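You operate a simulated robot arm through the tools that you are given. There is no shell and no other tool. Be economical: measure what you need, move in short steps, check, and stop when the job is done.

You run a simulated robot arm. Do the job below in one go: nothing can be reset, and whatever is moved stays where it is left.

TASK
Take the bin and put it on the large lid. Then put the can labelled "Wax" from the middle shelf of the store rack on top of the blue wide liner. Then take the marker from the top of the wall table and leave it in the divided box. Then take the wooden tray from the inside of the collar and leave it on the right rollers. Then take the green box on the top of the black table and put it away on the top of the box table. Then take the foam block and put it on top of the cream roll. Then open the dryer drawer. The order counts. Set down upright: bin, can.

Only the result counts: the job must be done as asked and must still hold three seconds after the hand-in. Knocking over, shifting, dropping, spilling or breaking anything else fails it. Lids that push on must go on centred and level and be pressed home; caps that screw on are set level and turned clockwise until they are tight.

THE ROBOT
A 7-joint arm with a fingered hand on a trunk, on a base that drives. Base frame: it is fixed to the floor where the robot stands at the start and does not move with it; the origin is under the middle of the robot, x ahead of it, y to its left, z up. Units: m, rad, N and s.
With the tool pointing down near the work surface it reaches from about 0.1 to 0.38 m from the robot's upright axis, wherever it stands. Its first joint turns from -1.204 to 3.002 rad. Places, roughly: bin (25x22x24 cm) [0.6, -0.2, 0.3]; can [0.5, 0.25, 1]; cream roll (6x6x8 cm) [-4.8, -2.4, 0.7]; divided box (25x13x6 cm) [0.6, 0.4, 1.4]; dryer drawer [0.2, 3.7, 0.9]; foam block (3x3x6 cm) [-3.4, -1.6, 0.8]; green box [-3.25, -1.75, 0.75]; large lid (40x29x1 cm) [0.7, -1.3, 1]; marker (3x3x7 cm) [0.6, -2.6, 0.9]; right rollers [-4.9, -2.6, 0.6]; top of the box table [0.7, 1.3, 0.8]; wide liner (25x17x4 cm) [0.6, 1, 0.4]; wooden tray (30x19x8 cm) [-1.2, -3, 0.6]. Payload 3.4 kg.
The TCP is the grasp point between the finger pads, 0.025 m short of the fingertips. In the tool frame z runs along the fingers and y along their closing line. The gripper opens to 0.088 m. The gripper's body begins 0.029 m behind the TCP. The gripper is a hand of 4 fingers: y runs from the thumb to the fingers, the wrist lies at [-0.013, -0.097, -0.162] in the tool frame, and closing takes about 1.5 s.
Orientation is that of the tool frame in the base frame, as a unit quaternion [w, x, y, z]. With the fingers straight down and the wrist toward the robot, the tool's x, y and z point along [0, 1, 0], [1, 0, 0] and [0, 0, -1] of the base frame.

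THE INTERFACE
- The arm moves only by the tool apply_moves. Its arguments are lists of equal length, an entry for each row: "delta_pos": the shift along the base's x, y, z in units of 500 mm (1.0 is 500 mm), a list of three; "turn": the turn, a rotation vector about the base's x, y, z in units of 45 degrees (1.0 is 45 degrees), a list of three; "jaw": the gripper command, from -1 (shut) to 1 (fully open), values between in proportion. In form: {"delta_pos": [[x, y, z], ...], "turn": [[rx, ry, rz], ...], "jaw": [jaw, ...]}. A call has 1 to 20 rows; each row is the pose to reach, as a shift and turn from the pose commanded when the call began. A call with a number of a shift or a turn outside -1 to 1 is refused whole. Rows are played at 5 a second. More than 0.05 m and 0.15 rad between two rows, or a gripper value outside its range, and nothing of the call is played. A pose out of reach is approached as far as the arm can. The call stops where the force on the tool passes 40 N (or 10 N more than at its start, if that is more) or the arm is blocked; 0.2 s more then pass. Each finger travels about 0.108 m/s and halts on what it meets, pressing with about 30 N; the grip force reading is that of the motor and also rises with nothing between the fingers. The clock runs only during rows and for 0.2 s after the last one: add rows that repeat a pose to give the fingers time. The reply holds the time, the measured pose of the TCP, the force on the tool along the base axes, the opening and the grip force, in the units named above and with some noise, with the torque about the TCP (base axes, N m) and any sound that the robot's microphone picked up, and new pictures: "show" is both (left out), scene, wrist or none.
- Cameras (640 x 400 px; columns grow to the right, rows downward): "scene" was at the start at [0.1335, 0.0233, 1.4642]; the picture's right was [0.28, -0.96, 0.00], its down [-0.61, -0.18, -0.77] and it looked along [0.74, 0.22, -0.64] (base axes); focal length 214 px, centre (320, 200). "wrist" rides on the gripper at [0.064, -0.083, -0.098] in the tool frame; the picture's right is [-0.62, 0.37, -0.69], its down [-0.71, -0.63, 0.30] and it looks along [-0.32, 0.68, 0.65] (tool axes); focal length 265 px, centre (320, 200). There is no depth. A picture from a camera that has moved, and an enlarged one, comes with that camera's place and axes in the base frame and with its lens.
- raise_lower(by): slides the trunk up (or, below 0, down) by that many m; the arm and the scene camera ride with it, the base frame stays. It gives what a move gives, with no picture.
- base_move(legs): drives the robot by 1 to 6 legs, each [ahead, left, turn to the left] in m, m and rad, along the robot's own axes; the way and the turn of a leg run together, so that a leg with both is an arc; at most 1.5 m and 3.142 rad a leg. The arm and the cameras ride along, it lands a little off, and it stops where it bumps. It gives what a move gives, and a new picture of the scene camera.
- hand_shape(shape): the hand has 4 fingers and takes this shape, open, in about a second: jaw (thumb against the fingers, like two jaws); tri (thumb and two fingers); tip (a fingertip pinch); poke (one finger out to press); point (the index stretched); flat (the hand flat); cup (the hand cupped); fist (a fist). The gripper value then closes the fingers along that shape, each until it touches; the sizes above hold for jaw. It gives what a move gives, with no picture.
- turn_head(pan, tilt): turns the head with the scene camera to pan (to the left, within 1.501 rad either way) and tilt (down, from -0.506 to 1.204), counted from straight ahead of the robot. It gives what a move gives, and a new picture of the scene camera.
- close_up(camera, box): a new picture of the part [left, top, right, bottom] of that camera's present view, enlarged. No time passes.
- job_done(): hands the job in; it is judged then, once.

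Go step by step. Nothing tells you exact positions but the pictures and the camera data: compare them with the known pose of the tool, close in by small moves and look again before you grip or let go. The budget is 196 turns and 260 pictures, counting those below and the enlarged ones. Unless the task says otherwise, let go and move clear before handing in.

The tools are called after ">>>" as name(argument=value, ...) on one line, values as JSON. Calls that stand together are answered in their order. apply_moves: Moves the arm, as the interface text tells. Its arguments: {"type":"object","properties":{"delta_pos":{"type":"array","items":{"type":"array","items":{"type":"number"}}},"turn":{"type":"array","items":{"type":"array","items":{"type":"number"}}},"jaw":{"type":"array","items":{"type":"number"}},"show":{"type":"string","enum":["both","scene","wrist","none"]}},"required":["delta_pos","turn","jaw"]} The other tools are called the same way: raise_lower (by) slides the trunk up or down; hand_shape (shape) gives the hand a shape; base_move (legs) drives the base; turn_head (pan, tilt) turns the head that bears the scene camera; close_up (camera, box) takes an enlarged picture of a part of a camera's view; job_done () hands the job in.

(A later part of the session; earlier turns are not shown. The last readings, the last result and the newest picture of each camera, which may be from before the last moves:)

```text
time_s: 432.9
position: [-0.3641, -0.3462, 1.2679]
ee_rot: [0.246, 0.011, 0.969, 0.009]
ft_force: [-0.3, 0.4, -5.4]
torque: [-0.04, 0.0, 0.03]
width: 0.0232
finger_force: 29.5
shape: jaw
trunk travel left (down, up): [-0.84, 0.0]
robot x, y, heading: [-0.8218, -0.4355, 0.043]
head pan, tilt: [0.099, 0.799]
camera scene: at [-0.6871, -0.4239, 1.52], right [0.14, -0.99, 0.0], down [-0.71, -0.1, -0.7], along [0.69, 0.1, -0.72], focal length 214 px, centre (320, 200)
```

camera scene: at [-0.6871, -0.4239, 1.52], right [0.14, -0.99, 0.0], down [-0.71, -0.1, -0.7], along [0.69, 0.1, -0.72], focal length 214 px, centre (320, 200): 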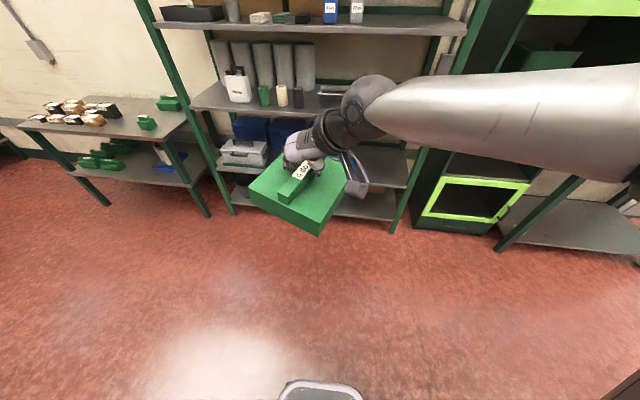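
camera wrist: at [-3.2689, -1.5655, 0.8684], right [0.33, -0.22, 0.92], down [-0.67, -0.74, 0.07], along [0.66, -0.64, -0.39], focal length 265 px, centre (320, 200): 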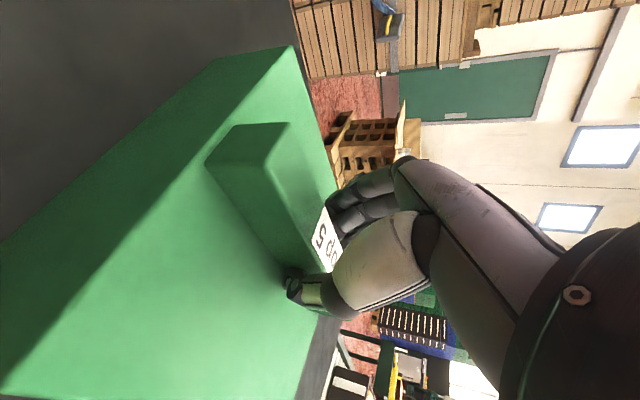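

>>> base_move(legs=[[0, 1.4, 0], [0.35, 0, 0.06]])

>>> turn_head(pan=0.0, tilt=0.5)

>>> close_up(camera="scene", box=[160, 120, 400, 300])

```text
time_s: 441.7
position: [-0.0842, 1.0863, 1.2665]
ee_rot: [0.246, -0.023, 0.969, 0.018]
ft_force: [0.0, 0.5, -5.4]
torque: [-0.03, 0.03, 0.01]
width: 0.0231
finger_force: 30.1
shape: jaw
trunk travel left (down, up): [-0.84, 0.0]
robot x, y, heading: [-0.5329, 0.9608, 0.113]
head pan, tilt: [0.099, 0.799]
camera scene: at [-0.4014, 0.9876, 1.52], right [0.21, -0.98, 0.0], down [-0.7, -0.15, -0.7], along [0.68, 0.15, -0.72], focal length 214 px, centre (320, 200)
```

scene: 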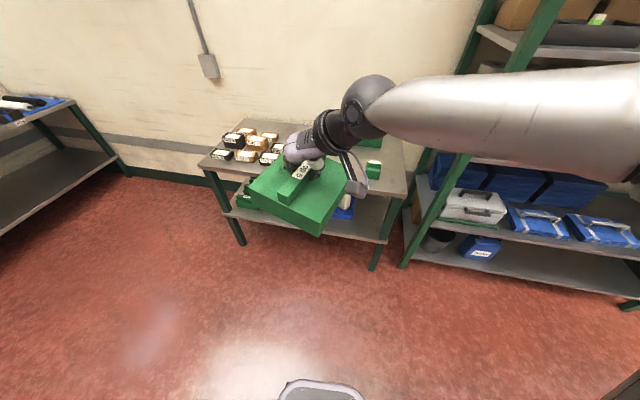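

```text
time_s: 442.5
position: [-0.083, 1.0872, 1.2665]
ee_rot: [0.246, -0.023, 0.969, 0.016]
ft_force: [-0.3, -0.1, -4.9]
torque: [0.0, 0.04, -0.01]
width: 0.023
finger_force: 30.3
shape: jaw
trunk travel left (down, up): [-0.84, 0.0]
robot x, y, heading: [-0.5279, 0.9642, 0.114]
head pan, tilt: [0.0, 0.499]
camera scene: at [-0.3896, 0.9809, 1.5459], right [0.11, -0.99, 0.0], down [-0.48, -0.05, -0.88], along [0.87, 0.1, -0.48], focal length 214 px, centre (320, 200)
```

scene: 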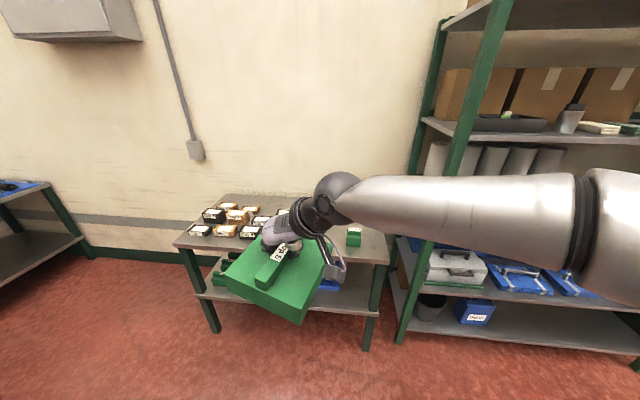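

```text
2.22 times, centred on (280, 210) of scene
camera zoom: at [-0.3896, 0.9809, 1.5459], right [0.11, -0.99, 0.0], down [-0.48, -0.05, -0.88], along [0.87, 0.1, -0.48], focal length 477 px, centre (409, 178)
```

zoom: 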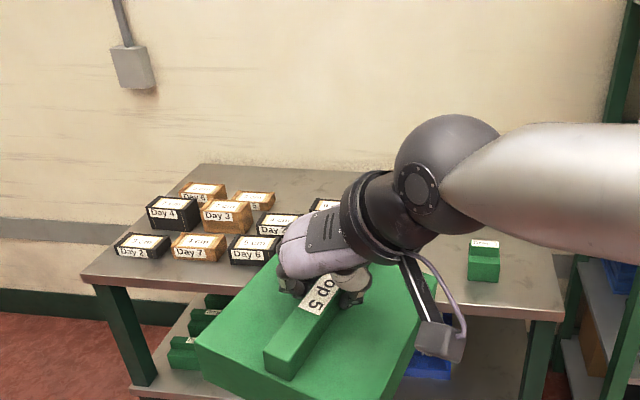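

I lower the trunk and drive in over the free front centre of the table (between the Day boxes and the small green one).

>>> raise_lower(by=-0.24)

>>> base_move(legs=[[0.4, -0.065, 0]])

>>> turn_head(pan=0.3, tilt=0.6)

>>> close_up(camera="wrist", box=[0, 0, 640, 400])

```text
time_s: 445.0
position: [-0.0834, 1.0849, 1.0267]
ee_rot: [0.246, -0.023, 0.969, 0.016]
ft_force: [-0.3, -0.7, -4.7]
torque: [-0.05, 0.05, 0.01]
width: 0.0227
finger_force: 30.1
shape: jaw
trunk travel left (down, up): [-0.6, 0.24]
robot x, y, heading: [-0.5306, 0.9617, 0.11]
head pan, tilt: [0.0, 0.499]
```

```text
time_s: 447.5
position: [0.3193, 1.0673, 1.0268]
ee_rot: [0.245, -0.023, 0.969, 0.017]
ft_force: [-0.1, 0.2, -5.0]
torque: [-0.03, 0.03, -0.01]
width: 0.0231
finger_force: 30.2
shape: jaw
trunk travel left (down, up): [-0.6, 0.24]
robot x, y, heading: [-0.1267, 0.9474, 0.108]
head pan, tilt: [0.0, 0.499]
camera scene: at [0.0136, 0.9613, 1.3058], right [0.11, -0.99, 0.0], down [-0.48, -0.05, -0.88], along [0.87, 0.1, -0.48], focal length 214 px, centre (320, 200)
```

scene: 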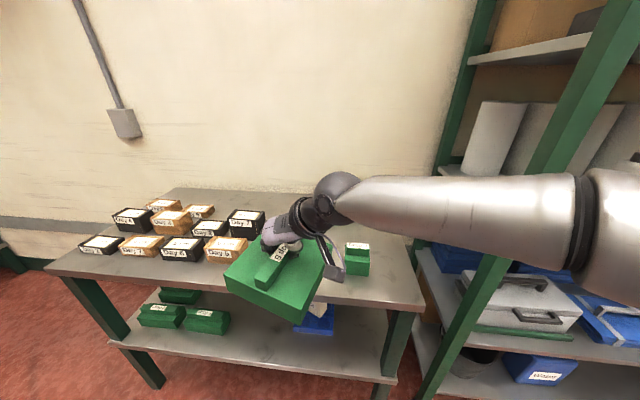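

```text
time_s: 448.3
position: [0.3195, 1.0665, 1.0283]
ee_rot: [0.245, -0.022, 0.969, 0.017]
ft_force: [-1.2, 0.1, -4.7]
torque: [-0.03, 0.0, -0.04]
width: 0.0232
finger_force: 30.0
shape: jaw
trunk travel left (down, up): [-0.6, 0.24]
robot x, y, heading: [-0.1279, 0.9464, 0.114]
head pan, tilt: [0.3, 0.6]
camera scene: at [0.0036, 0.9865, 1.2969], right [0.4, -0.92, 0.0], down [-0.52, -0.23, -0.82], along [0.76, 0.33, -0.57], focal length 214 px, centre (320, 200)
```

scene: 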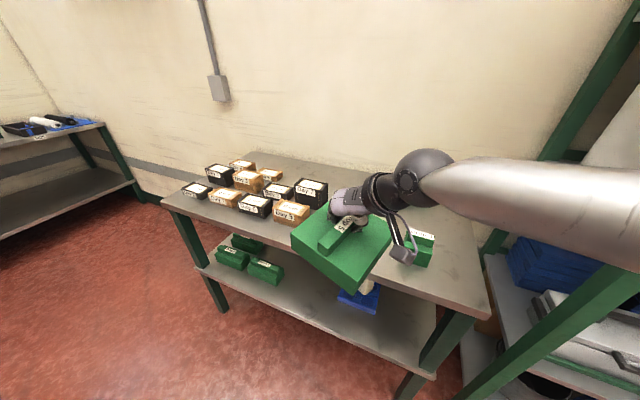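

```text
1.00 times, centred on (320, 200) of wrist (not enlarged: the box is as wide or as high as the picture)
camera zoom: at [0.2196, 0.9778, 1.081], right [0.2, 0.36, 0.91], down [0.81, -0.59, 0.06], along [0.56, 0.72, -0.41], focal length 265 px, centre (320, 200)
```

zoom: 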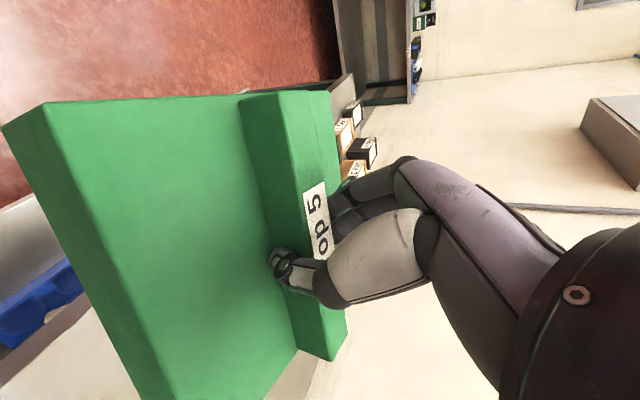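

The free gap on the table is y≈0.96–1.225. I drive the last 17 cm and start lowering.

>>> base_move(legs=[[0.17, 0.004, 0]])

>>> apply_moves(delta_pos=[[0, 0, -0.06], [0, 0, -0.12], [0, 0, -0.18], [0, 0, -0.18]], turn=[[0, 0, 0], [0, 0, 0], [0, 0, 0], [0, 0, 0]], jaw=[-1, -1, -1, -1], show="scene")

>>> close_up(camera="scene", box=[200, 140, 440, 300])

```text
time_s: 449.8
position: [0.4874, 1.0874, 1.026]
ee_rot: [0.244, -0.021, 0.969, 0.016]
ft_force: [-0.3, -0.6, -4.7]
torque: [-0.03, 0.02, -0.02]
width: 0.023
finger_force: 29.9
shape: jaw
trunk travel left (down, up): [-0.6, 0.24]
robot x, y, heading: [0.037, 0.9694, 0.107]
head pan, tilt: [0.3, 0.6]
camera scene: at [0.1715, 1.0087, 1.2967], right [0.4, -0.92, 0.0], down [-0.52, -0.22, -0.82], along [0.76, 0.33, -0.57], focal length 214 px, centre (320, 200)
```

scene: 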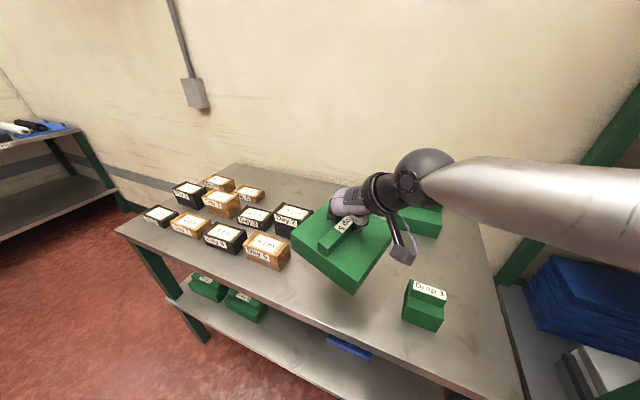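

```text
time_s: 450.8
position: [0.4864, 1.0902, 0.9381]
ee_rot: [0.246, -0.021, 0.969, 0.016]
ft_force: [-0.1, -0.2, -6.0]
torque: [-0.03, 0.03, 0.02]
width: 0.0232
finger_force: 30.3
shape: jaw
trunk travel left (down, up): [-0.6, 0.24]
robot x, y, heading: [0.0366, 0.9675, 0.109]
head pan, tilt: [0.3, 0.6]
camera scene: at [0.1702, 1.0084, 1.2969], right [0.4, -0.92, 0.0], down [-0.52, -0.22, -0.82], along [0.76, 0.33, -0.57], focal length 214 px, centre (320, 200)
```

scene: 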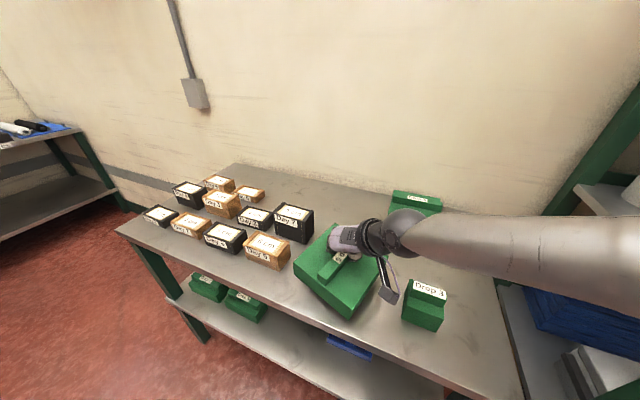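

```text
2.50 times, centred on (320, 220) of scene
camera zoom: at [0.1702, 1.0084, 1.2969], right [0.4, -0.92, 0.0], down [-0.52, -0.22, -0.82], along [0.76, 0.33, -0.57], focal length 536 px, centre (320, 150)
```

zoom: 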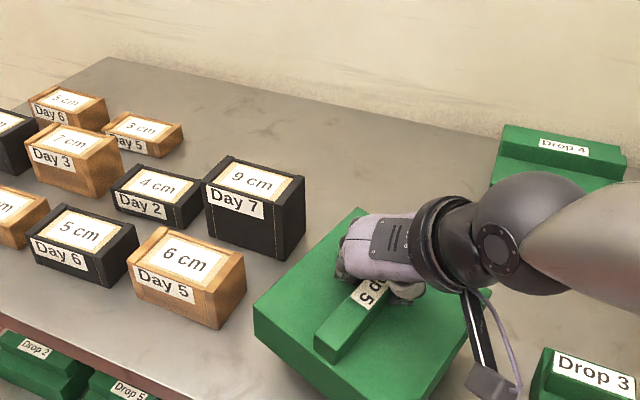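

There is room; I shift 1 cm right and 1.5 cm inward, then lower to contact.

>>> apply_moves(delta_pos=[[0.03, -0.02, -0.01], [0.03, -0.02, -0.03], [0.03, -0.02, -0.05], [0.03, -0.02, -0.06], [0.03, -0.02, -0.066], [0.03, -0.02, -0.066]], turn=[[0, 0, 0], [0, 0, 0], [0, 0, 0], [0, 0, 0], [0, 0, 0], [0, 0, 0]], jaw=[-1, -1, -1, -1, -1, -1], show="none")

>>> close_up(camera="scene", box=[200, 140, 440, 340])

```text
time_s: 452.1
position: [0.5021, 1.0776, 0.9038]
ee_rot: [0.246, -0.023, 0.969, 0.016]
ft_force: [1.7, 1.9, 0.1]
torque: [-0.23, 0.1, 0.01]
width: 0.0237
finger_force: 30.1
shape: jaw
trunk travel left (down, up): [-0.6, 0.24]
robot x, y, heading: [0.0397, 0.9727, 0.107]
head pan, tilt: [0.3, 0.6]
```

```text
2.00 times, centred on (320, 240) of scene
camera zoom: at [0.1701, 1.0088, 1.2969], right [0.4, -0.92, 0.0], down [-0.52, -0.22, -0.82], along [0.76, 0.33, -0.57], focal length 429 px, centre (320, 120)
```

zoom: 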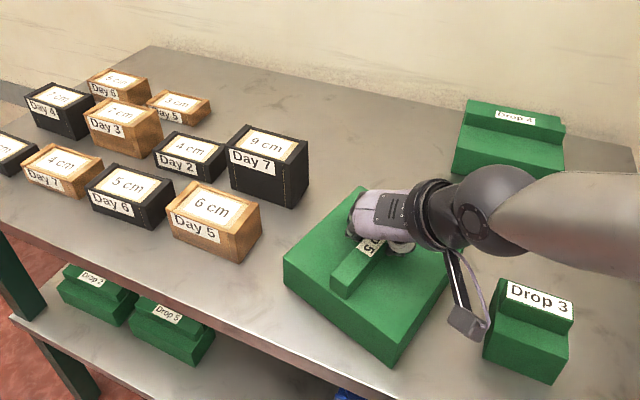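

Contact. I lower 2 mm more and release, then lift off.

>>> apply_moves(delta_pos=[[0, 0, -0.005], [0, 0, -0.005], [0, 0, -0.003], [0, 0, -0.003], [0, 0, -0.003], [0, 0, -0.003]], turn=[[0, 0, 0], [0, 0, 0], [0, 0, 0], [0, 0, 0], [0, 0, 0], [0, 0, 0]], jaw=[-1, -0.7, -0.3, 0.1, 0.4, 0.4], show="none")

>>> apply_moves(delta_pos=[[0, 0, 0.04], [0, 0, 0.12], [0, 0, 0.2], [0, 0, 0.28]], turn=[[0, 0, 0], [0, 0, 0], [0, 0, 0], [0, 0, 0]], jaw=[0.5, 0.5, 0.5, 0.5], show="none")

>>> close_up(camera="scene", box=[200, 140, 440, 340])

```text
time_s: 453.6
position: [0.5017, 1.0755, 0.9019]
ee_rot: [0.246, -0.021, 0.969, 0.016]
ft_force: [-0.1, 0.4, -0.3]
torque: [0.0, 0.02, 0.01]
width: 0.061
finger_force: 0.0
shape: jaw
trunk travel left (down, up): [-0.6, 0.24]
robot x, y, heading: [0.0371, 0.9709, 0.11]
head pan, tilt: [0.3, 0.6]
```

```text
time_s: 454.6
position: [0.4993, 1.0767, 1.0424]
ee_rot: [0.245, -0.021, 0.969, 0.016]
ft_force: [0.0, 0.4, 0.0]
torque: [-0.02, 0.0, -0.01]
width: 0.0658
finger_force: 0.1
shape: jaw
trunk travel left (down, up): [-0.6, 0.24]
robot x, y, heading: [0.0353, 0.9665, 0.109]
head pan, tilt: [0.3, 0.6]
```

```text
2.00 times, centred on (320, 240) of scene
camera zoom: at [0.1694, 1.0084, 1.2969], right [0.4, -0.92, 0.0], down [-0.52, -0.22, -0.83], along [0.76, 0.33, -0.56], focal length 429 px, centre (320, 120)
```

zoom: 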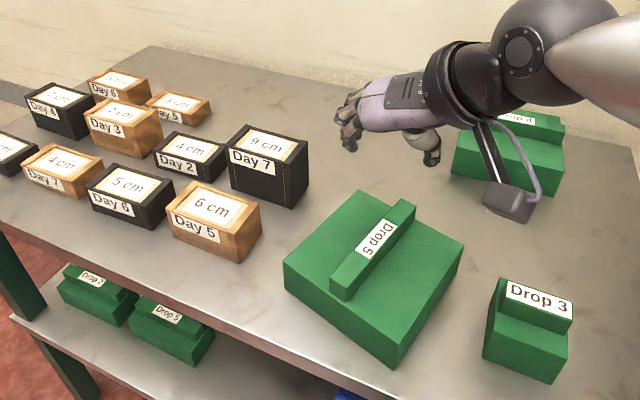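

The green box stands on the box table. Next the foam block: I drive back to the black table.

>>> raise_lower(by=0.24)

>>> base_move(legs=[[-0.55, 0, -0.11], [0, -1.4, 0], [-1.45, 0, 0], [-0.27, 0, 0], [0, 0, -1.57], [0.58, 0, 0]])

```text
time_s: 457.1
position: [0.4998, 1.0786, 1.2814]
ee_rot: [0.246, -0.021, 0.969, 0.016]
ft_force: [-0.3, 0.3, -0.4]
torque: [-0.01, 0.0, 0.0]
width: 0.0655
finger_force: 0.1
shape: jaw
trunk travel left (down, up): [-0.84, 0.0]
robot x, y, heading: [0.0375, 0.9666, 0.111]
head pan, tilt: [0.3, 0.6]
```

```text
time_s: 481.8
position: [-2.2059, -1.4651, 1.2816]
ee_rot: [0.174, 0.715, 0.654, -0.174]
ft_force: [-0.3, 0.5, 0.5]
torque: [-0.03, -0.04, 0.02]
width: 0.0656
finger_force: 0.0
shape: jaw
trunk travel left (down, up): [-0.84, 0.0]
robot x, y, heading: [-2.255, -0.9973, -1.597]
head pan, tilt: [0.3, 0.6]
camera scene: at [-2.2285, -1.1287, 1.5369], right [-0.96, -0.27, 0.0], down [-0.15, 0.54, -0.83], along [0.22, -0.79, -0.56], focal length 214 px, centre (320, 200)
```

scene: 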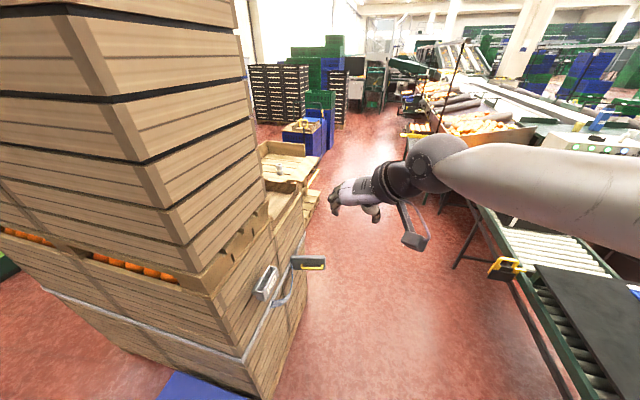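

I strafe to the foam block's column and zoom in on it.

>>> base_move(legs=[[0, -1.165, 0.027], [0.14, 0, 0]])

>>> raise_lower(by=-0.3)

>>> turn_head(pan=0.0, tilt=0.8)

>>> close_up(camera="scene", box=[240, 140, 400, 260])

```text
time_s: 488.6
position: [-3.3436, -1.5965, 1.2824]
ee_rot: [0.177, 0.702, 0.668, -0.172]
ft_force: [-0.3, 0.1, 0.5]
torque: [-0.01, -0.02, 0.02]
width: 0.0656
finger_force: 0.1
shape: jaw
trunk travel left (down, up): [-0.84, 0.0]
robot x, y, heading: [-3.4105, -1.1229, -1.555]
head pan, tilt: [0.3, 0.6]
camera scene: at [-3.3796, -1.2591, 1.537], right [-0.95, -0.31, 0.0], down [-0.18, 0.54, -0.83], along [0.26, -0.78, -0.56], focal length 214 px, centre (320, 200)
```

scene: 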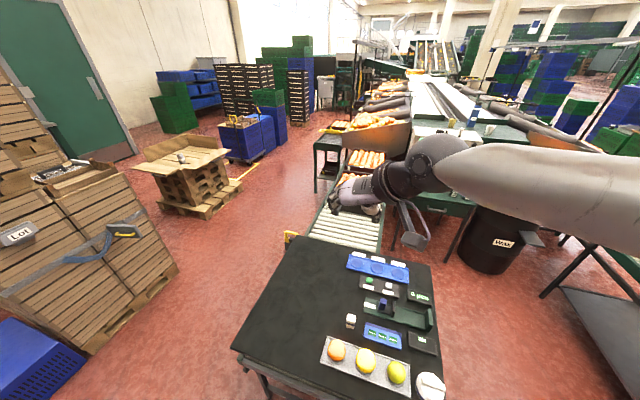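

```text
time_s: 491.6
position: [-3.3438, -1.5962, 0.9814]
ee_rot: [0.178, 0.701, 0.669, -0.171]
ft_force: [-0.7, -0.4, 0.3]
torque: [0.01, 0.02, 0.0]
width: 0.0657
finger_force: 0.1
shape: jaw
trunk travel left (down, up): [-0.54, 0.3]
robot x, y, heading: [-3.4108, -1.1286, -1.555]
head pan, tilt: [0.3, 0.6]
```

```text
time_s: 492.4
position: [-3.343, -1.5965, 0.9826]
ee_rot: [0.178, 0.702, 0.669, -0.17]
ft_force: [-1.2, 0.8, -0.4]
torque: [0.0, 0.0, 0.02]
width: 0.066
finger_force: 0.0
shape: jaw
trunk travel left (down, up): [-0.54, 0.3]
robot x, y, heading: [-3.4095, -1.1267, -1.555]
head pan, tilt: [0.0, 0.799]
camera scene: at [-3.4058, -1.2566, 1.2201], right [-1.0, -0.02, 0.0], down [-0.01, 0.72, -0.7], along [0.01, -0.7, -0.72], focal length 214 px, centre (320, 200)
```

scene: 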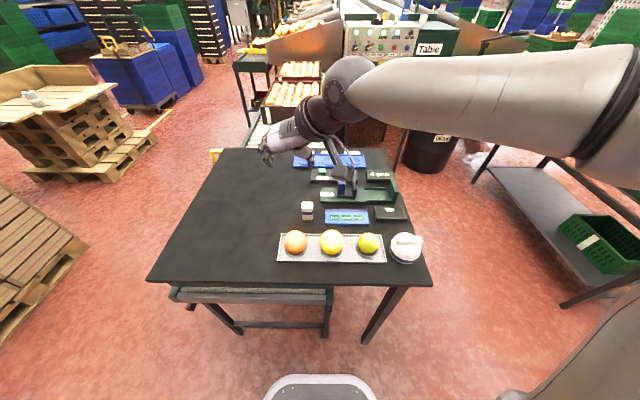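

```text
3.33 times, centred on (320, 200) of scene
camera zoom: at [-3.4058, -1.2566, 1.2201], right [-1.0, -0.02, 0.0], down [-0.01, 0.72, -0.7], along [0.01, -0.7, -0.72], focal length 715 px, centre (320, 200)
```

zoom: 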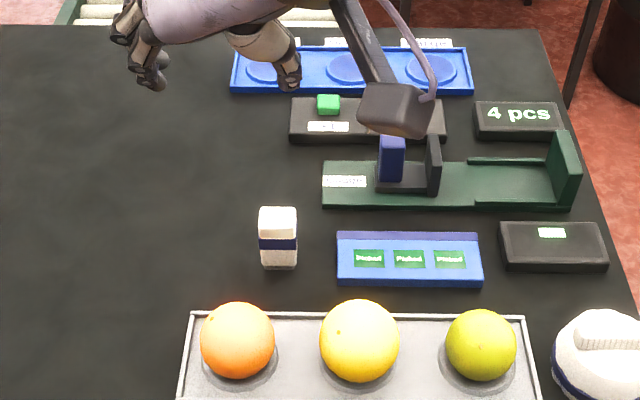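

Foam at (−3.364, −1.664), top ≈0.78. I move above it with a moderate opening and check.

>>> apply_moves(delta_pos=[[-0.014, -0.04, -0.06], [-0.028, -0.08, -0.12], [-0.042, -0.121, -0.18], [-0.042, -0.121, -0.25], [-0.042, -0.121, -0.29], [-0.042, -0.121, -0.29]], turn=[[0, 0, 0], [0, 0, 0], [0, 0, 0], [0, 0, 0], [0, 0, 0], [0, 0, 0]], jaw=[0.3, 0.3, 0.3, 0.3, 0.3, 0.3], show="wrist")

>>> close_up(camera="scene", box=[260, 140, 400, 260])

```text
time_s: 493.8
position: [-3.3646, -1.6568, 0.8379]
ee_rot: [0.179, 0.701, 0.668, -0.171]
ft_force: [0.3, -0.7, -0.4]
torque: [0.0, -0.01, 0.0]
width: 0.0576
finger_force: 0.2
shape: jaw
trunk travel left (down, up): [-0.54, 0.3]
robot x, y, heading: [-3.4081, -1.1248, -1.551]
head pan, tilt: [0.0, 0.799]
camera wrist: at [-3.4449, -1.5491, 0.8913], right [0.34, -0.23, 0.91], down [-0.66, -0.74, 0.06], along [0.67, -0.63, -0.4], focal length 265 px, centre (320, 200)
```

wrist: 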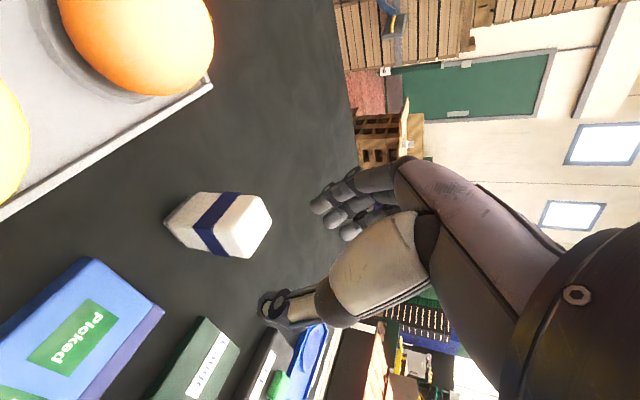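

```text
3.33 times, centred on (330, 200) of scene
camera zoom: at [-3.4058, -1.2565, 1.2201], right [-1.0, -0.02, 0.0], down [-0.01, 0.72, -0.7], along [0.01, -0.7, -0.72], focal length 715 px, centre (287, 200)
```

zoom: 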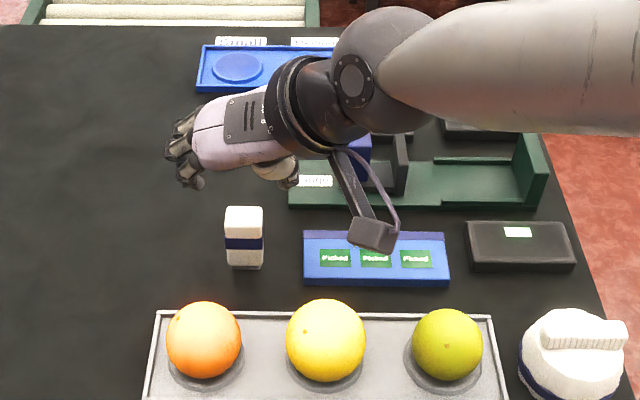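

Aligned. I descend and close on the foam block.

>>> apply_moves(delta_pos=[[0.008, 0, -0.04], [0.008, 0, -0.08], [0.008, 0, -0.108], [0.008, 0, -0.108], [0.008, 0, -0.108], [0.008, 0, -0.108], [0.008, 0, -0.108], [0.008, 0, -0.108], [0.008, 0, -0.108]], turn=[[0, 0, 0], [0, 0, 0], [0, 0, 0], [0, 0, 0], [0, 0, 0], [0, 0, 0], [0, 0, 0], [0, 0, 0], [0, 0, 0]], jaw=[0.3, 0.3, 0.3, 0.3, 0, -0.3, -0.6, -1, -1], show="wrist")

>>> apply_moves(delta_pos=[[0, 0, 0.04], [0, 0, 0.1], [0, 0, 0.18], [0, 0, 0.26]], turn=[[0, 0, 0], [0, 0, 0], [0, 0, 0], [0, 0, 0]], jaw=[-1, -1, -1, -1], show="wrist")

```text
time_s: 495.8
position: [-3.3594, -1.6584, 0.783]
ee_rot: [0.177, 0.701, 0.669, -0.17]
ft_force: [-0.2, 0.4, -0.1]
torque: [0.02, 0.02, -0.01]
width: 0.0007
finger_force: 29.9
shape: jaw
trunk travel left (down, up): [-0.54, 0.3]
robot x, y, heading: [-3.4085, -1.1244, -1.558]
head pan, tilt: [0.0, 0.799]
camera wrist: at [-3.4403, -1.5504, 0.8373], right [0.34, -0.23, 0.91], down [-0.66, -0.74, 0.06], along [0.67, -0.63, -0.4], focal length 265 px, centre (320, 200)
```

wrist: 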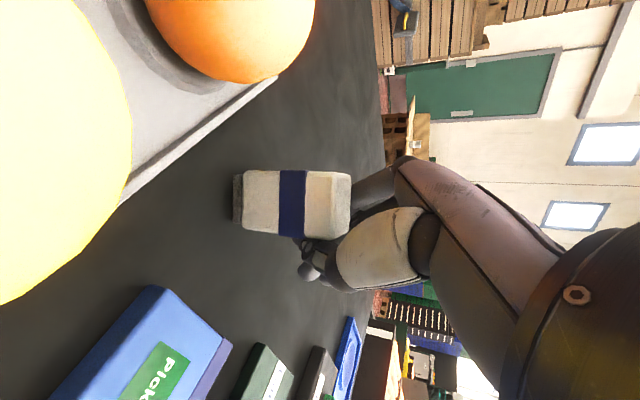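

```text
time_s: 496.8
position: [-3.3592, -1.6554, 0.9161]
ee_rot: [0.177, 0.703, 0.668, -0.17]
ft_force: [0.1, 0.1, 0.1]
torque: [-0.03, 0.0, 0.02]
width: 0.0007
finger_force: 30.3
shape: jaw
trunk travel left (down, up): [-0.54, 0.3]
robot x, y, heading: [-3.4094, -1.1262, -1.551]
head pan, tilt: [0.0, 0.799]
camera wrist: at [-3.4403, -1.5478, 0.9691], right [0.34, -0.23, 0.91], down [-0.66, -0.75, 0.06], along [0.67, -0.63, -0.41], focal length 265 px, centre (320, 200)
```

wrist: 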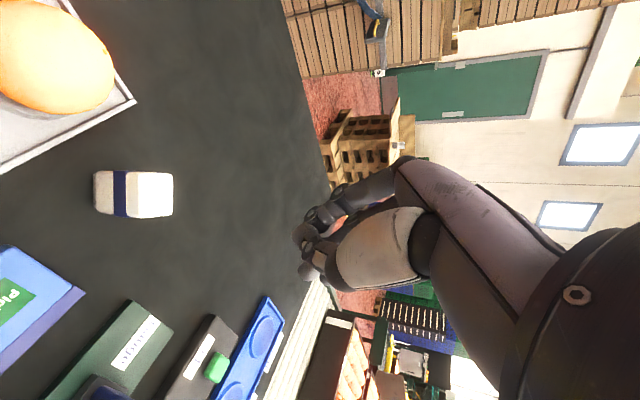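

The block slipped out toward the palm (grip was too shallow) and now stands at about (−3.355, −1.634). From here a deeper grip would bring the wrist camera onto the fruit, so I go round to the east side of the table.

>>> raise_lower(by=0.25)

>>> base_move(legs=[[0.0, 0.95, 0], [0.5, 0, 0], [0, 0, -1.58]])

>>> turn_head(pan=0.0, tilt=0.7)

>>> close_up(camera="scene", box=[240, 120, 440, 270])

```text
time_s: 499.4
position: [-3.3606, -1.6554, 1.1651]
ee_rot: [0.178, 0.702, 0.669, -0.171]
ft_force: [0.4, -0.2, 0.0]
torque: [0.01, -0.04, 0.05]
width: 0.0008
finger_force: 29.7
shape: jaw
trunk travel left (down, up): [-0.79, 0.05]
robot x, y, heading: [-3.4079, -1.1275, -1.555]
head pan, tilt: [0.0, 0.799]
```

```text
time_s: 510.7
position: [-2.9915, -1.641, 1.1653]
ee_rot: [0.003, 0.969, -0.028, -0.247]
ft_force: [-1.1, 0.8, 0.0]
torque: [0.0, -0.01, -0.02]
width: 0.0007
finger_force: 30.8
shape: jaw
trunk travel left (down, up): [-0.79, 0.05]
robot x, y, heading: [-2.4624, -1.5955, -3.138]
head pan, tilt: [0.0, 0.799]
camera scene: at [-2.5905, -1.5989, 1.4701], right [-0.01, 1.0, 0.0], down [0.72, 0.0, -0.7], along [-0.7, 0.0, -0.72], focal length 214 px, centre (320, 200)
```

scene: 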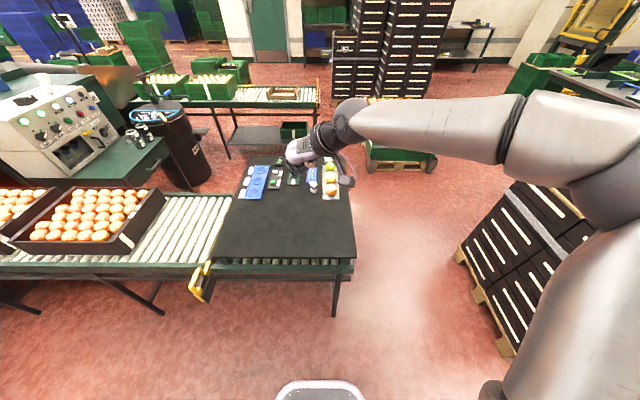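

```text
time_s: 511.3
position: [-2.9927, -1.6427, 1.1653]
ee_rot: [0.004, 0.969, -0.029, -0.246]
ft_force: [-0.4, 0.4, 0.2]
torque: [0.01, 0.02, -0.01]
width: 0.0009
finger_force: 30.2
shape: jaw
trunk travel left (down, up): [-0.79, 0.05]
robot x, y, heading: [-2.4613, -1.5962, -3.138]
head pan, tilt: [0.0, 0.7]
camera scene: at [-2.5948, -1.599, 1.4783], right [-0.01, 1.0, 0.0], down [0.64, 0.0, -0.76], along [-0.76, 0.0, -0.64], focal length 214 px, centre (320, 200)
```

scene: 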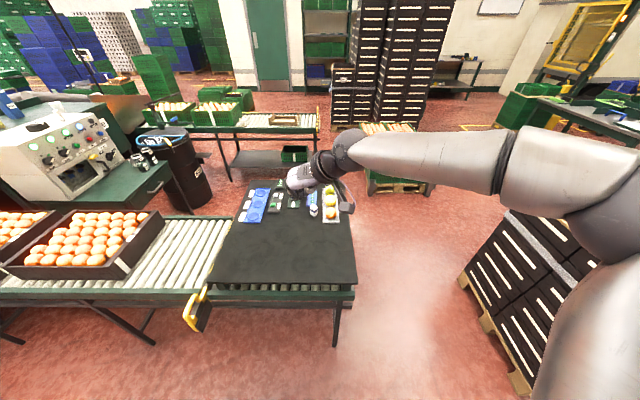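

```text
2.67 times, centred on (340, 195) of scene
camera zoom: at [-2.5948, -1.599, 1.4783], right [-0.01, 1.0, 0.0], down [0.64, 0.0, -0.76], along [-0.76, 0.0, -0.64], focal length 572 px, centre (267, 213)
```

zoom: 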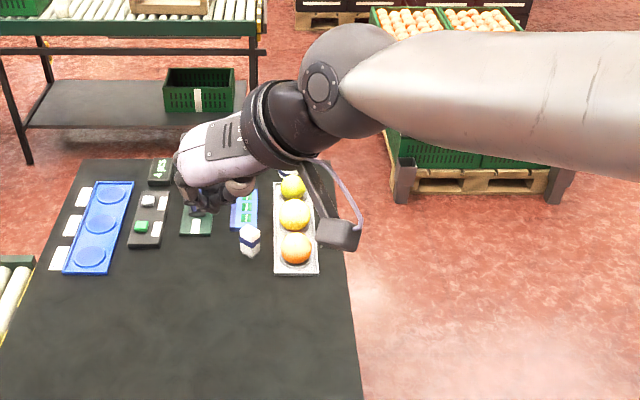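

>>> raise_lower(by=-0.25)

>>> apply_moves(delta_pos=[[0, 0, 0], [0, 0.01, 0], [0, 0.02, 0]], turn=[[0, 0.11, 0], [0, 0.22, 0], [0, 0.22, 0]], jaw=[0.3, 0.3, 0.3], show="none")

>>> base_move(legs=[[0.25, 0, 0]])

>>> close_up(camera="scene", box=[260, 130, 400, 250])

>>> close_up(camera="wrist", box=[0, 0, 640, 400])

```text
time_s: 513.9
position: [-2.9925, -1.6419, 0.9141]
ee_rot: [0.003, 0.969, -0.028, -0.246]
ft_force: [-0.5, 0.0, 0.0]
torque: [-0.06, -0.03, -0.02]
width: 0.0007
finger_force: 29.9
shape: jaw
trunk travel left (down, up): [-0.54, 0.3]
robot x, y, heading: [-2.4566, -1.6027, -3.133]
head pan, tilt: [0.0, 0.7]
```

```text
time_s: 514.7
position: [-2.9932, -1.6321, 0.9159]
ee_rot: [0.006, 0.944, -0.028, -0.328]
ft_force: [-0.1, -0.3, 0.5]
torque: [0.02, -0.02, 0.01]
width: 0.057
finger_force: 0.1
shape: jaw
trunk travel left (down, up): [-0.54, 0.3]
robot x, y, heading: [-2.4612, -1.5987, -3.135]
head pan, tilt: [0.0, 0.7]
```

```text
time_s: 516.5
position: [-3.2435, -1.6346, 0.9151]
ee_rot: [0.006, 0.944, -0.027, -0.329]
ft_force: [-1.0, -0.5, 0.2]
torque: [-0.01, -0.03, -0.01]
width: 0.0568
finger_force: 0.1
shape: jaw
trunk travel left (down, up): [-0.54, 0.3]
robot x, y, heading: [-2.7096, -1.5999, -3.135]
head pan, tilt: [0.0, 0.7]
camera scene: at [-2.8452, -1.6008, 1.2282], right [-0.01, 1.0, 0.0], down [0.64, 0.0, -0.76], along [-0.76, -0.01, -0.64], focal length 214 px, centre (320, 200)
```

scene: 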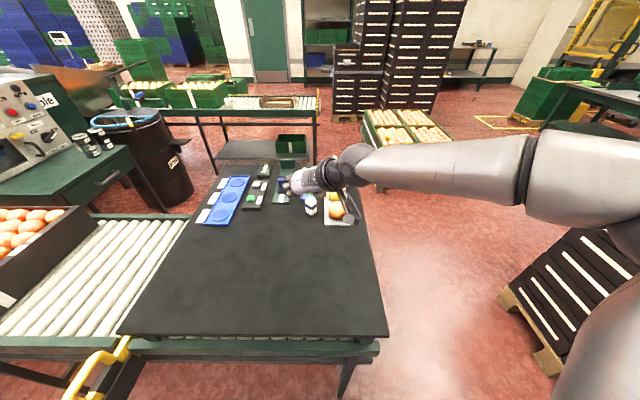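

```text
3.33 times, centred on (330, 190) of scene
camera zoom: at [-2.8452, -1.6008, 1.2282], right [-0.01, 1.0, 0.0], down [0.64, 0.0, -0.76], along [-0.76, -0.01, -0.64], focal length 715 px, centre (287, 233)
```

zoom: 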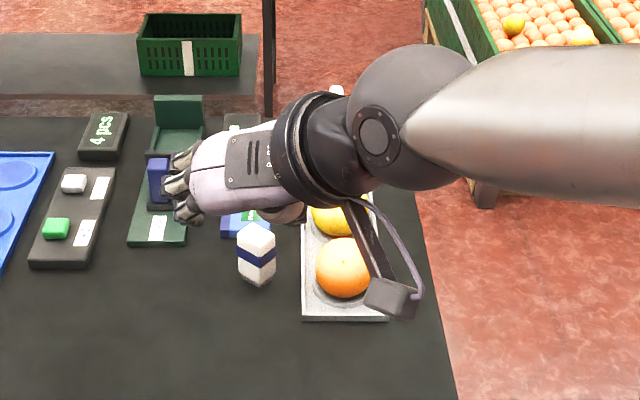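

```text
1.00 times, centred on (320, 200) of wrist (not enlarged: the box is as wide or as high as the picture)
camera zoom: at [-3.1288, -1.5548, 0.9496], right [-0.07, -0.34, 0.94], down [-0.72, 0.67, 0.19], along [-0.69, -0.66, -0.29], focal length 265 px, centre (320, 200)
```

zoom: 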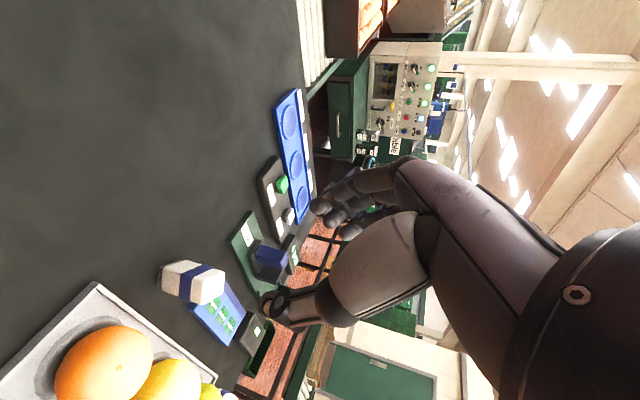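

The block now stands turned 45°. I return to the north end and will yaw the hand −45° so the fingers meet its faces.

>>> raise_lower(by=0.25)

>>> base_move(legs=[[-0.26, 0, 0], [0, 0, 1.57], [-0.49, 0, 0], [0, -0.85, 0]])

>>> apply_moves(delta_pos=[[0, 0, 0], [0, 0, 0], [0, 0, 0], [0, 0, 0], [0, 0, 0], [0, 0, 0]], turn=[[0, 0, -0.18], [0, 0, -0.36], [0, 0, -0.54], [0, 0, -0.72], [0, 0, -0.88], [0, 0, -1]], jaw=[0.3, 0.3, 0.3, 0.3, 0.3, 0.3], show="wrist")

```text
time_s: 519.1
position: [-3.2442, -1.6348, 1.1655]
ee_rot: [0.006, 0.944, -0.027, -0.329]
ft_force: [-0.1, -0.5, -0.2]
torque: [-0.01, 0.05, 0.0]
width: 0.0569
finger_force: 0.0
shape: jaw
trunk travel left (down, up): [-0.79, 0.05]
robot x, y, heading: [-2.7129, -1.5972, -3.131]
head pan, tilt: [0.0, 0.7]
```

```text
time_s: 531.3
position: [-3.2441, -1.6365, 1.1653]
ee_rot: [0.237, 0.689, 0.645, -0.229]
ft_force: [0.4, -1.0, -0.6]
torque: [-0.02, 0.02, -0.02]
width: 0.0567
finger_force: 0.0
shape: jaw
trunk travel left (down, up): [-0.79, 0.05]
robot x, y, heading: [-3.2742, -1.1041, -1.574]
head pan, tilt: [0.0, 0.7]
camera scene: at [-3.2737, -1.2398, 1.4783], right [-1.0, 0.0, 0.0], down [0.0, 0.64, -0.76], along [0.0, -0.76, -0.64], focal length 214 px, centre (320, 200)
```

scene: 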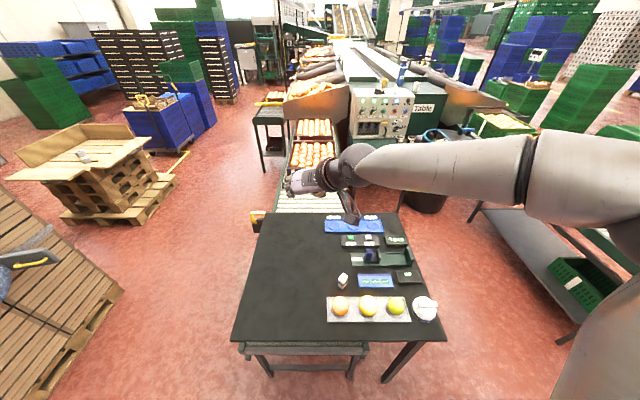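

```text
time_s: 532.7
position: [-3.2422, -1.6362, 1.165]
ee_rot: [0.132, 0.884, 0.331, -0.303]
ft_force: [0.1, 1.0, 0.0]
torque: [-0.02, 0.0, 0.01]
width: 0.0572
finger_force: 0.2
shape: jaw
trunk travel left (down, up): [-0.79, 0.05]
robot x, y, heading: [-3.2741, -1.1044, -1.569]
head pan, tilt: [0.0, 0.7]
camera wrist: at [-3.2167, -1.4983, 1.2], right [0.19, -0.29, 0.94], down [-0.98, -0.02, 0.19], along [-0.03, -0.96, -0.29], focal length 265 px, centre (320, 200)
```

wrist: 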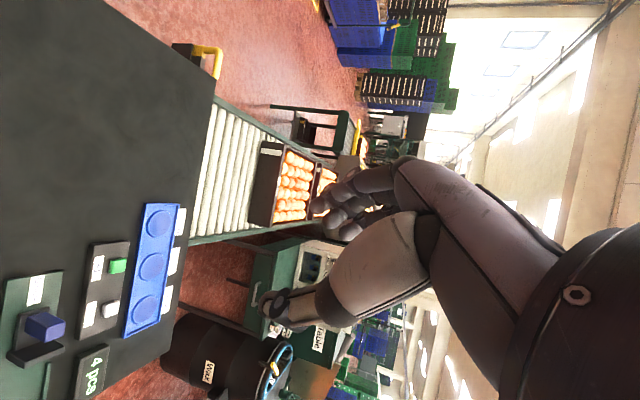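

>>> close_up(camera="scene", box=[310, 250, 390, 310])

```text
6.67 times, centred on (350, 280) of scene
camera zoom: at [-3.2732, -1.24, 1.4783], right [-1.0, 0.0, 0.0], down [0.0, 0.64, -0.76], along [0.0, -0.76, -0.64], focal length 1430 px, centre (120, -333)
```

zoom: 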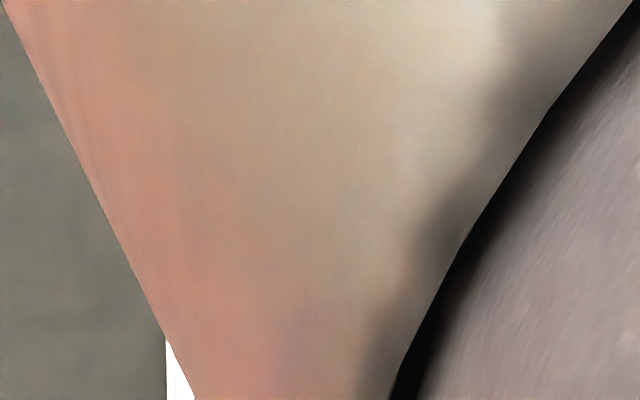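

The elbow blocks the view; I lower and use the wrist camera.

>>> raise_lower(by=-0.25)

>>> apply_moves(delta_pos=[[-0.04, 0.06, 0], [-0.08, 0.12, 0], [-0.08, 0.12, 0]], turn=[[0, 0, 0], [0, 0, 0], [0, 0, 0]], jaw=[0.3, 0.3, 0.3], show="wrist")

```text
time_s: 535.2
position: [-3.2423, -1.6354, 0.9148]
ee_rot: [0.131, 0.884, 0.333, -0.302]
ft_force: [0.3, 0.1, 0.3]
torque: [0.0, 0.01, -0.01]
width: 0.057
finger_force: 0.0
shape: jaw
trunk travel left (down, up): [-0.54, 0.3]
robot x, y, heading: [-3.2733, -1.1065, -1.572]
head pan, tilt: [0.0, 0.7]
```

```text
time_s: 536.0
position: [-3.2833, -1.5771, 0.9166]
ee_rot: [0.131, 0.884, 0.333, -0.301]
ft_force: [-0.2, 0.5, 0.5]
torque: [-0.01, -0.02, 0.03]
width: 0.0571
finger_force: 0.1
shape: jaw
trunk travel left (down, up): [-0.54, 0.3]
robot x, y, heading: [-3.2727, -1.104, -1.57]
head pan, tilt: [0.0, 0.7]
camera wrist: at [-3.2565, -1.4383, 0.9503], right [0.19, -0.29, 0.94], down [-0.98, -0.03, 0.19], along [-0.03, -0.96, -0.29], focal length 265 px, centre (320, 200)
```

wrist: 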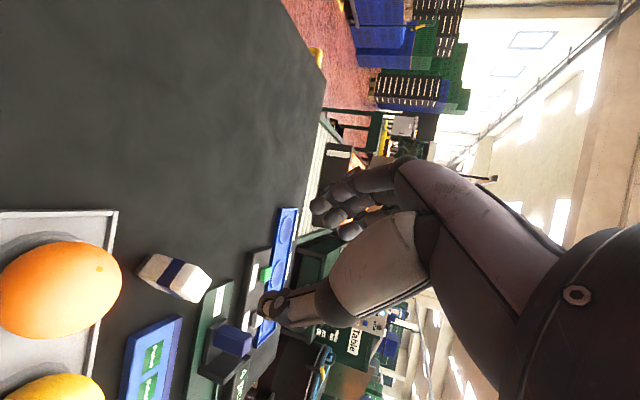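

>>> close_up(camera="wrist", box=[120, 235, 240, 310])

```text
5.33 times, centred on (180, 272) of wrist
camera zoom: at [-3.2565, -1.4383, 0.9503], right [0.19, -0.29, 0.94], down [-0.98, -0.03, 0.19], along [-0.03, -0.96, -0.29], focal length 1416 px, centre (1067, -187)
```

zoom: 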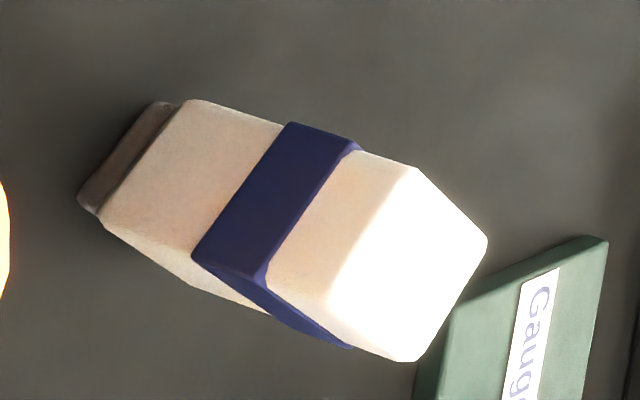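

The block's faces are at 16° to my closing line. I yaw the hand +16° and go to a pre-grasp, then slide in deeper than before.

>>> apply_moves(delta_pos=[[-0.03, -0.004, -0.05], [-0.06, -0.01, -0.1], [-0.0914, -0.0138, -0.146], [-0.0914, -0.0138, -0.146]], turn=[[0, 0, 0.12], [0, 0, 0.24], [0, 0, 0.36], [0, 0, 0.36]], jaw=[0.2, 0.2, 0.2, 0.2], show="wrist")

```text
time_s: 537.0
position: [-3.3273, -1.5818, 0.8435]
ee_rot: [0.172, 0.828, 0.455, -0.281]
ft_force: [-0.4, -0.6, 0.0]
torque: [0.0, 0.01, 0.01]
width: 0.0532
finger_force: 0.0
shape: jaw
trunk travel left (down, up): [-0.54, 0.3]
robot x, y, heading: [-3.2759, -1.103, -1.568]
head pan, tilt: [0.0, 0.7]
camera wrist: at [-3.3417, -1.4421, 0.878], right [0.26, -0.23, 0.94], down [-0.94, -0.3, 0.19], along [0.24, -0.93, -0.29], focal length 265 px, centre (320, 200)
```

wrist: 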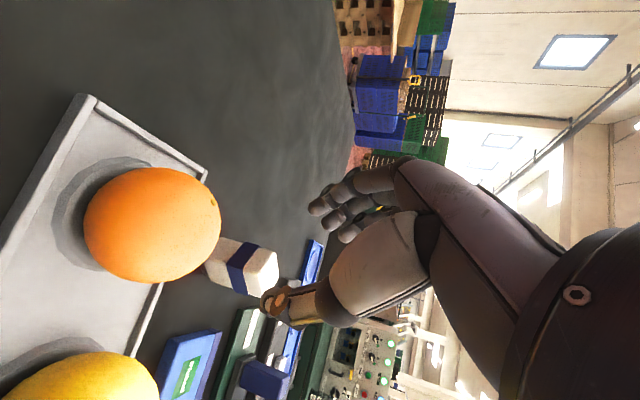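

Centred. I slide in along the finger direction and close.

>>> apply_moves(delta_pos=[[-0.02, -0.035, -0.05], [-0.041, -0.0714, -0.104], [-0.0625, -0.1094, -0.158], [-0.0625, -0.1094, -0.158], [-0.0625, -0.1094, -0.158], [-0.0625, -0.1094, -0.158], [-0.0625, -0.1094, -0.158], [-0.0625, -0.1094, -0.158], [-0.0625, -0.1094, -0.158]], turn=[[0, 0, 0], [0, 0, 0], [0, 0, 0], [0, 0, 0], [0, 0, 0], [0, 0, 0], [0, 0, 0], [0, 0, 0], [0, 0, 0]], jaw=[0.2, 0.2, 0.2, 0.2, 0, -0.3, -0.6, -1, -1], show="wrist")

```text
time_s: 539.0
position: [-3.3604, -1.6361, 0.7631]
ee_rot: [0.172, 0.828, 0.454, -0.281]
ft_force: [0.4, -0.7, 2.9]
torque: [-0.04, -0.03, -0.03]
width: 0.0064
finger_force: 29.3
shape: jaw
trunk travel left (down, up): [-0.54, 0.3]
robot x, y, heading: [-3.2736, -1.1071, -1.574]
head pan, tilt: [0.0, 0.7]
camera wrist: at [-3.3738, -1.4963, 0.7978], right [0.26, -0.23, 0.94], down [-0.94, -0.3, 0.19], along [0.24, -0.93, -0.29], focal length 265 px, centre (320, 200)
```

wrist: 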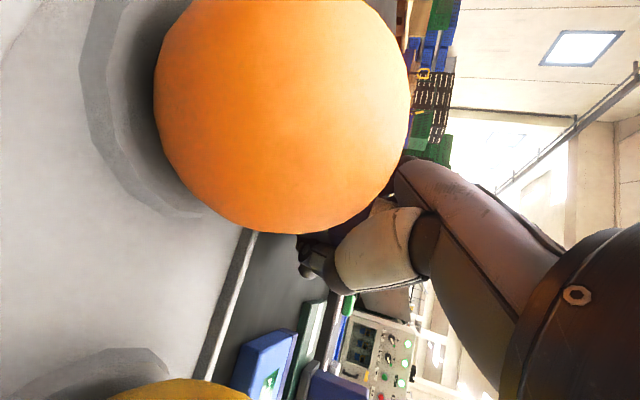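

Width matches the successful marker grip. I lift up and back.

>>> apply_moves(delta_pos=[[0, 0, 0.05], [0.01, 0.01, 0.12], [0.02, 0.03, 0.2], [0.03, 0.05, 0.28]], turn=[[0, 0, 0], [0, 0, 0], [0, 0, 0], [0, 0, 0]], jaw=[-1, -1, -1, -1], show="wrist")

```text
time_s: 540.0
position: [-3.3434, -1.6126, 0.9052]
ee_rot: [0.172, 0.827, 0.454, -0.283]
ft_force: [0.7, -0.2, 0.3]
torque: [0.0, 0.04, 0.02]
width: 0.0059
finger_force: 29.7
shape: jaw
trunk travel left (down, up): [-0.54, 0.3]
robot x, y, heading: [-3.274, -1.1027, -1.568]
head pan, tilt: [0.0, 0.7]
camera wrist: at [-3.357, -1.4714, 0.9398], right [0.26, -0.23, 0.94], down [-0.94, -0.3, 0.19], along [0.24, -0.93, -0.29], focal length 265 px, centre (320, 200)
```

wrist: 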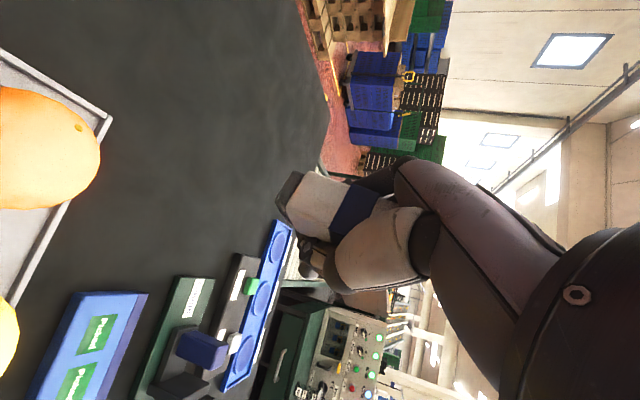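

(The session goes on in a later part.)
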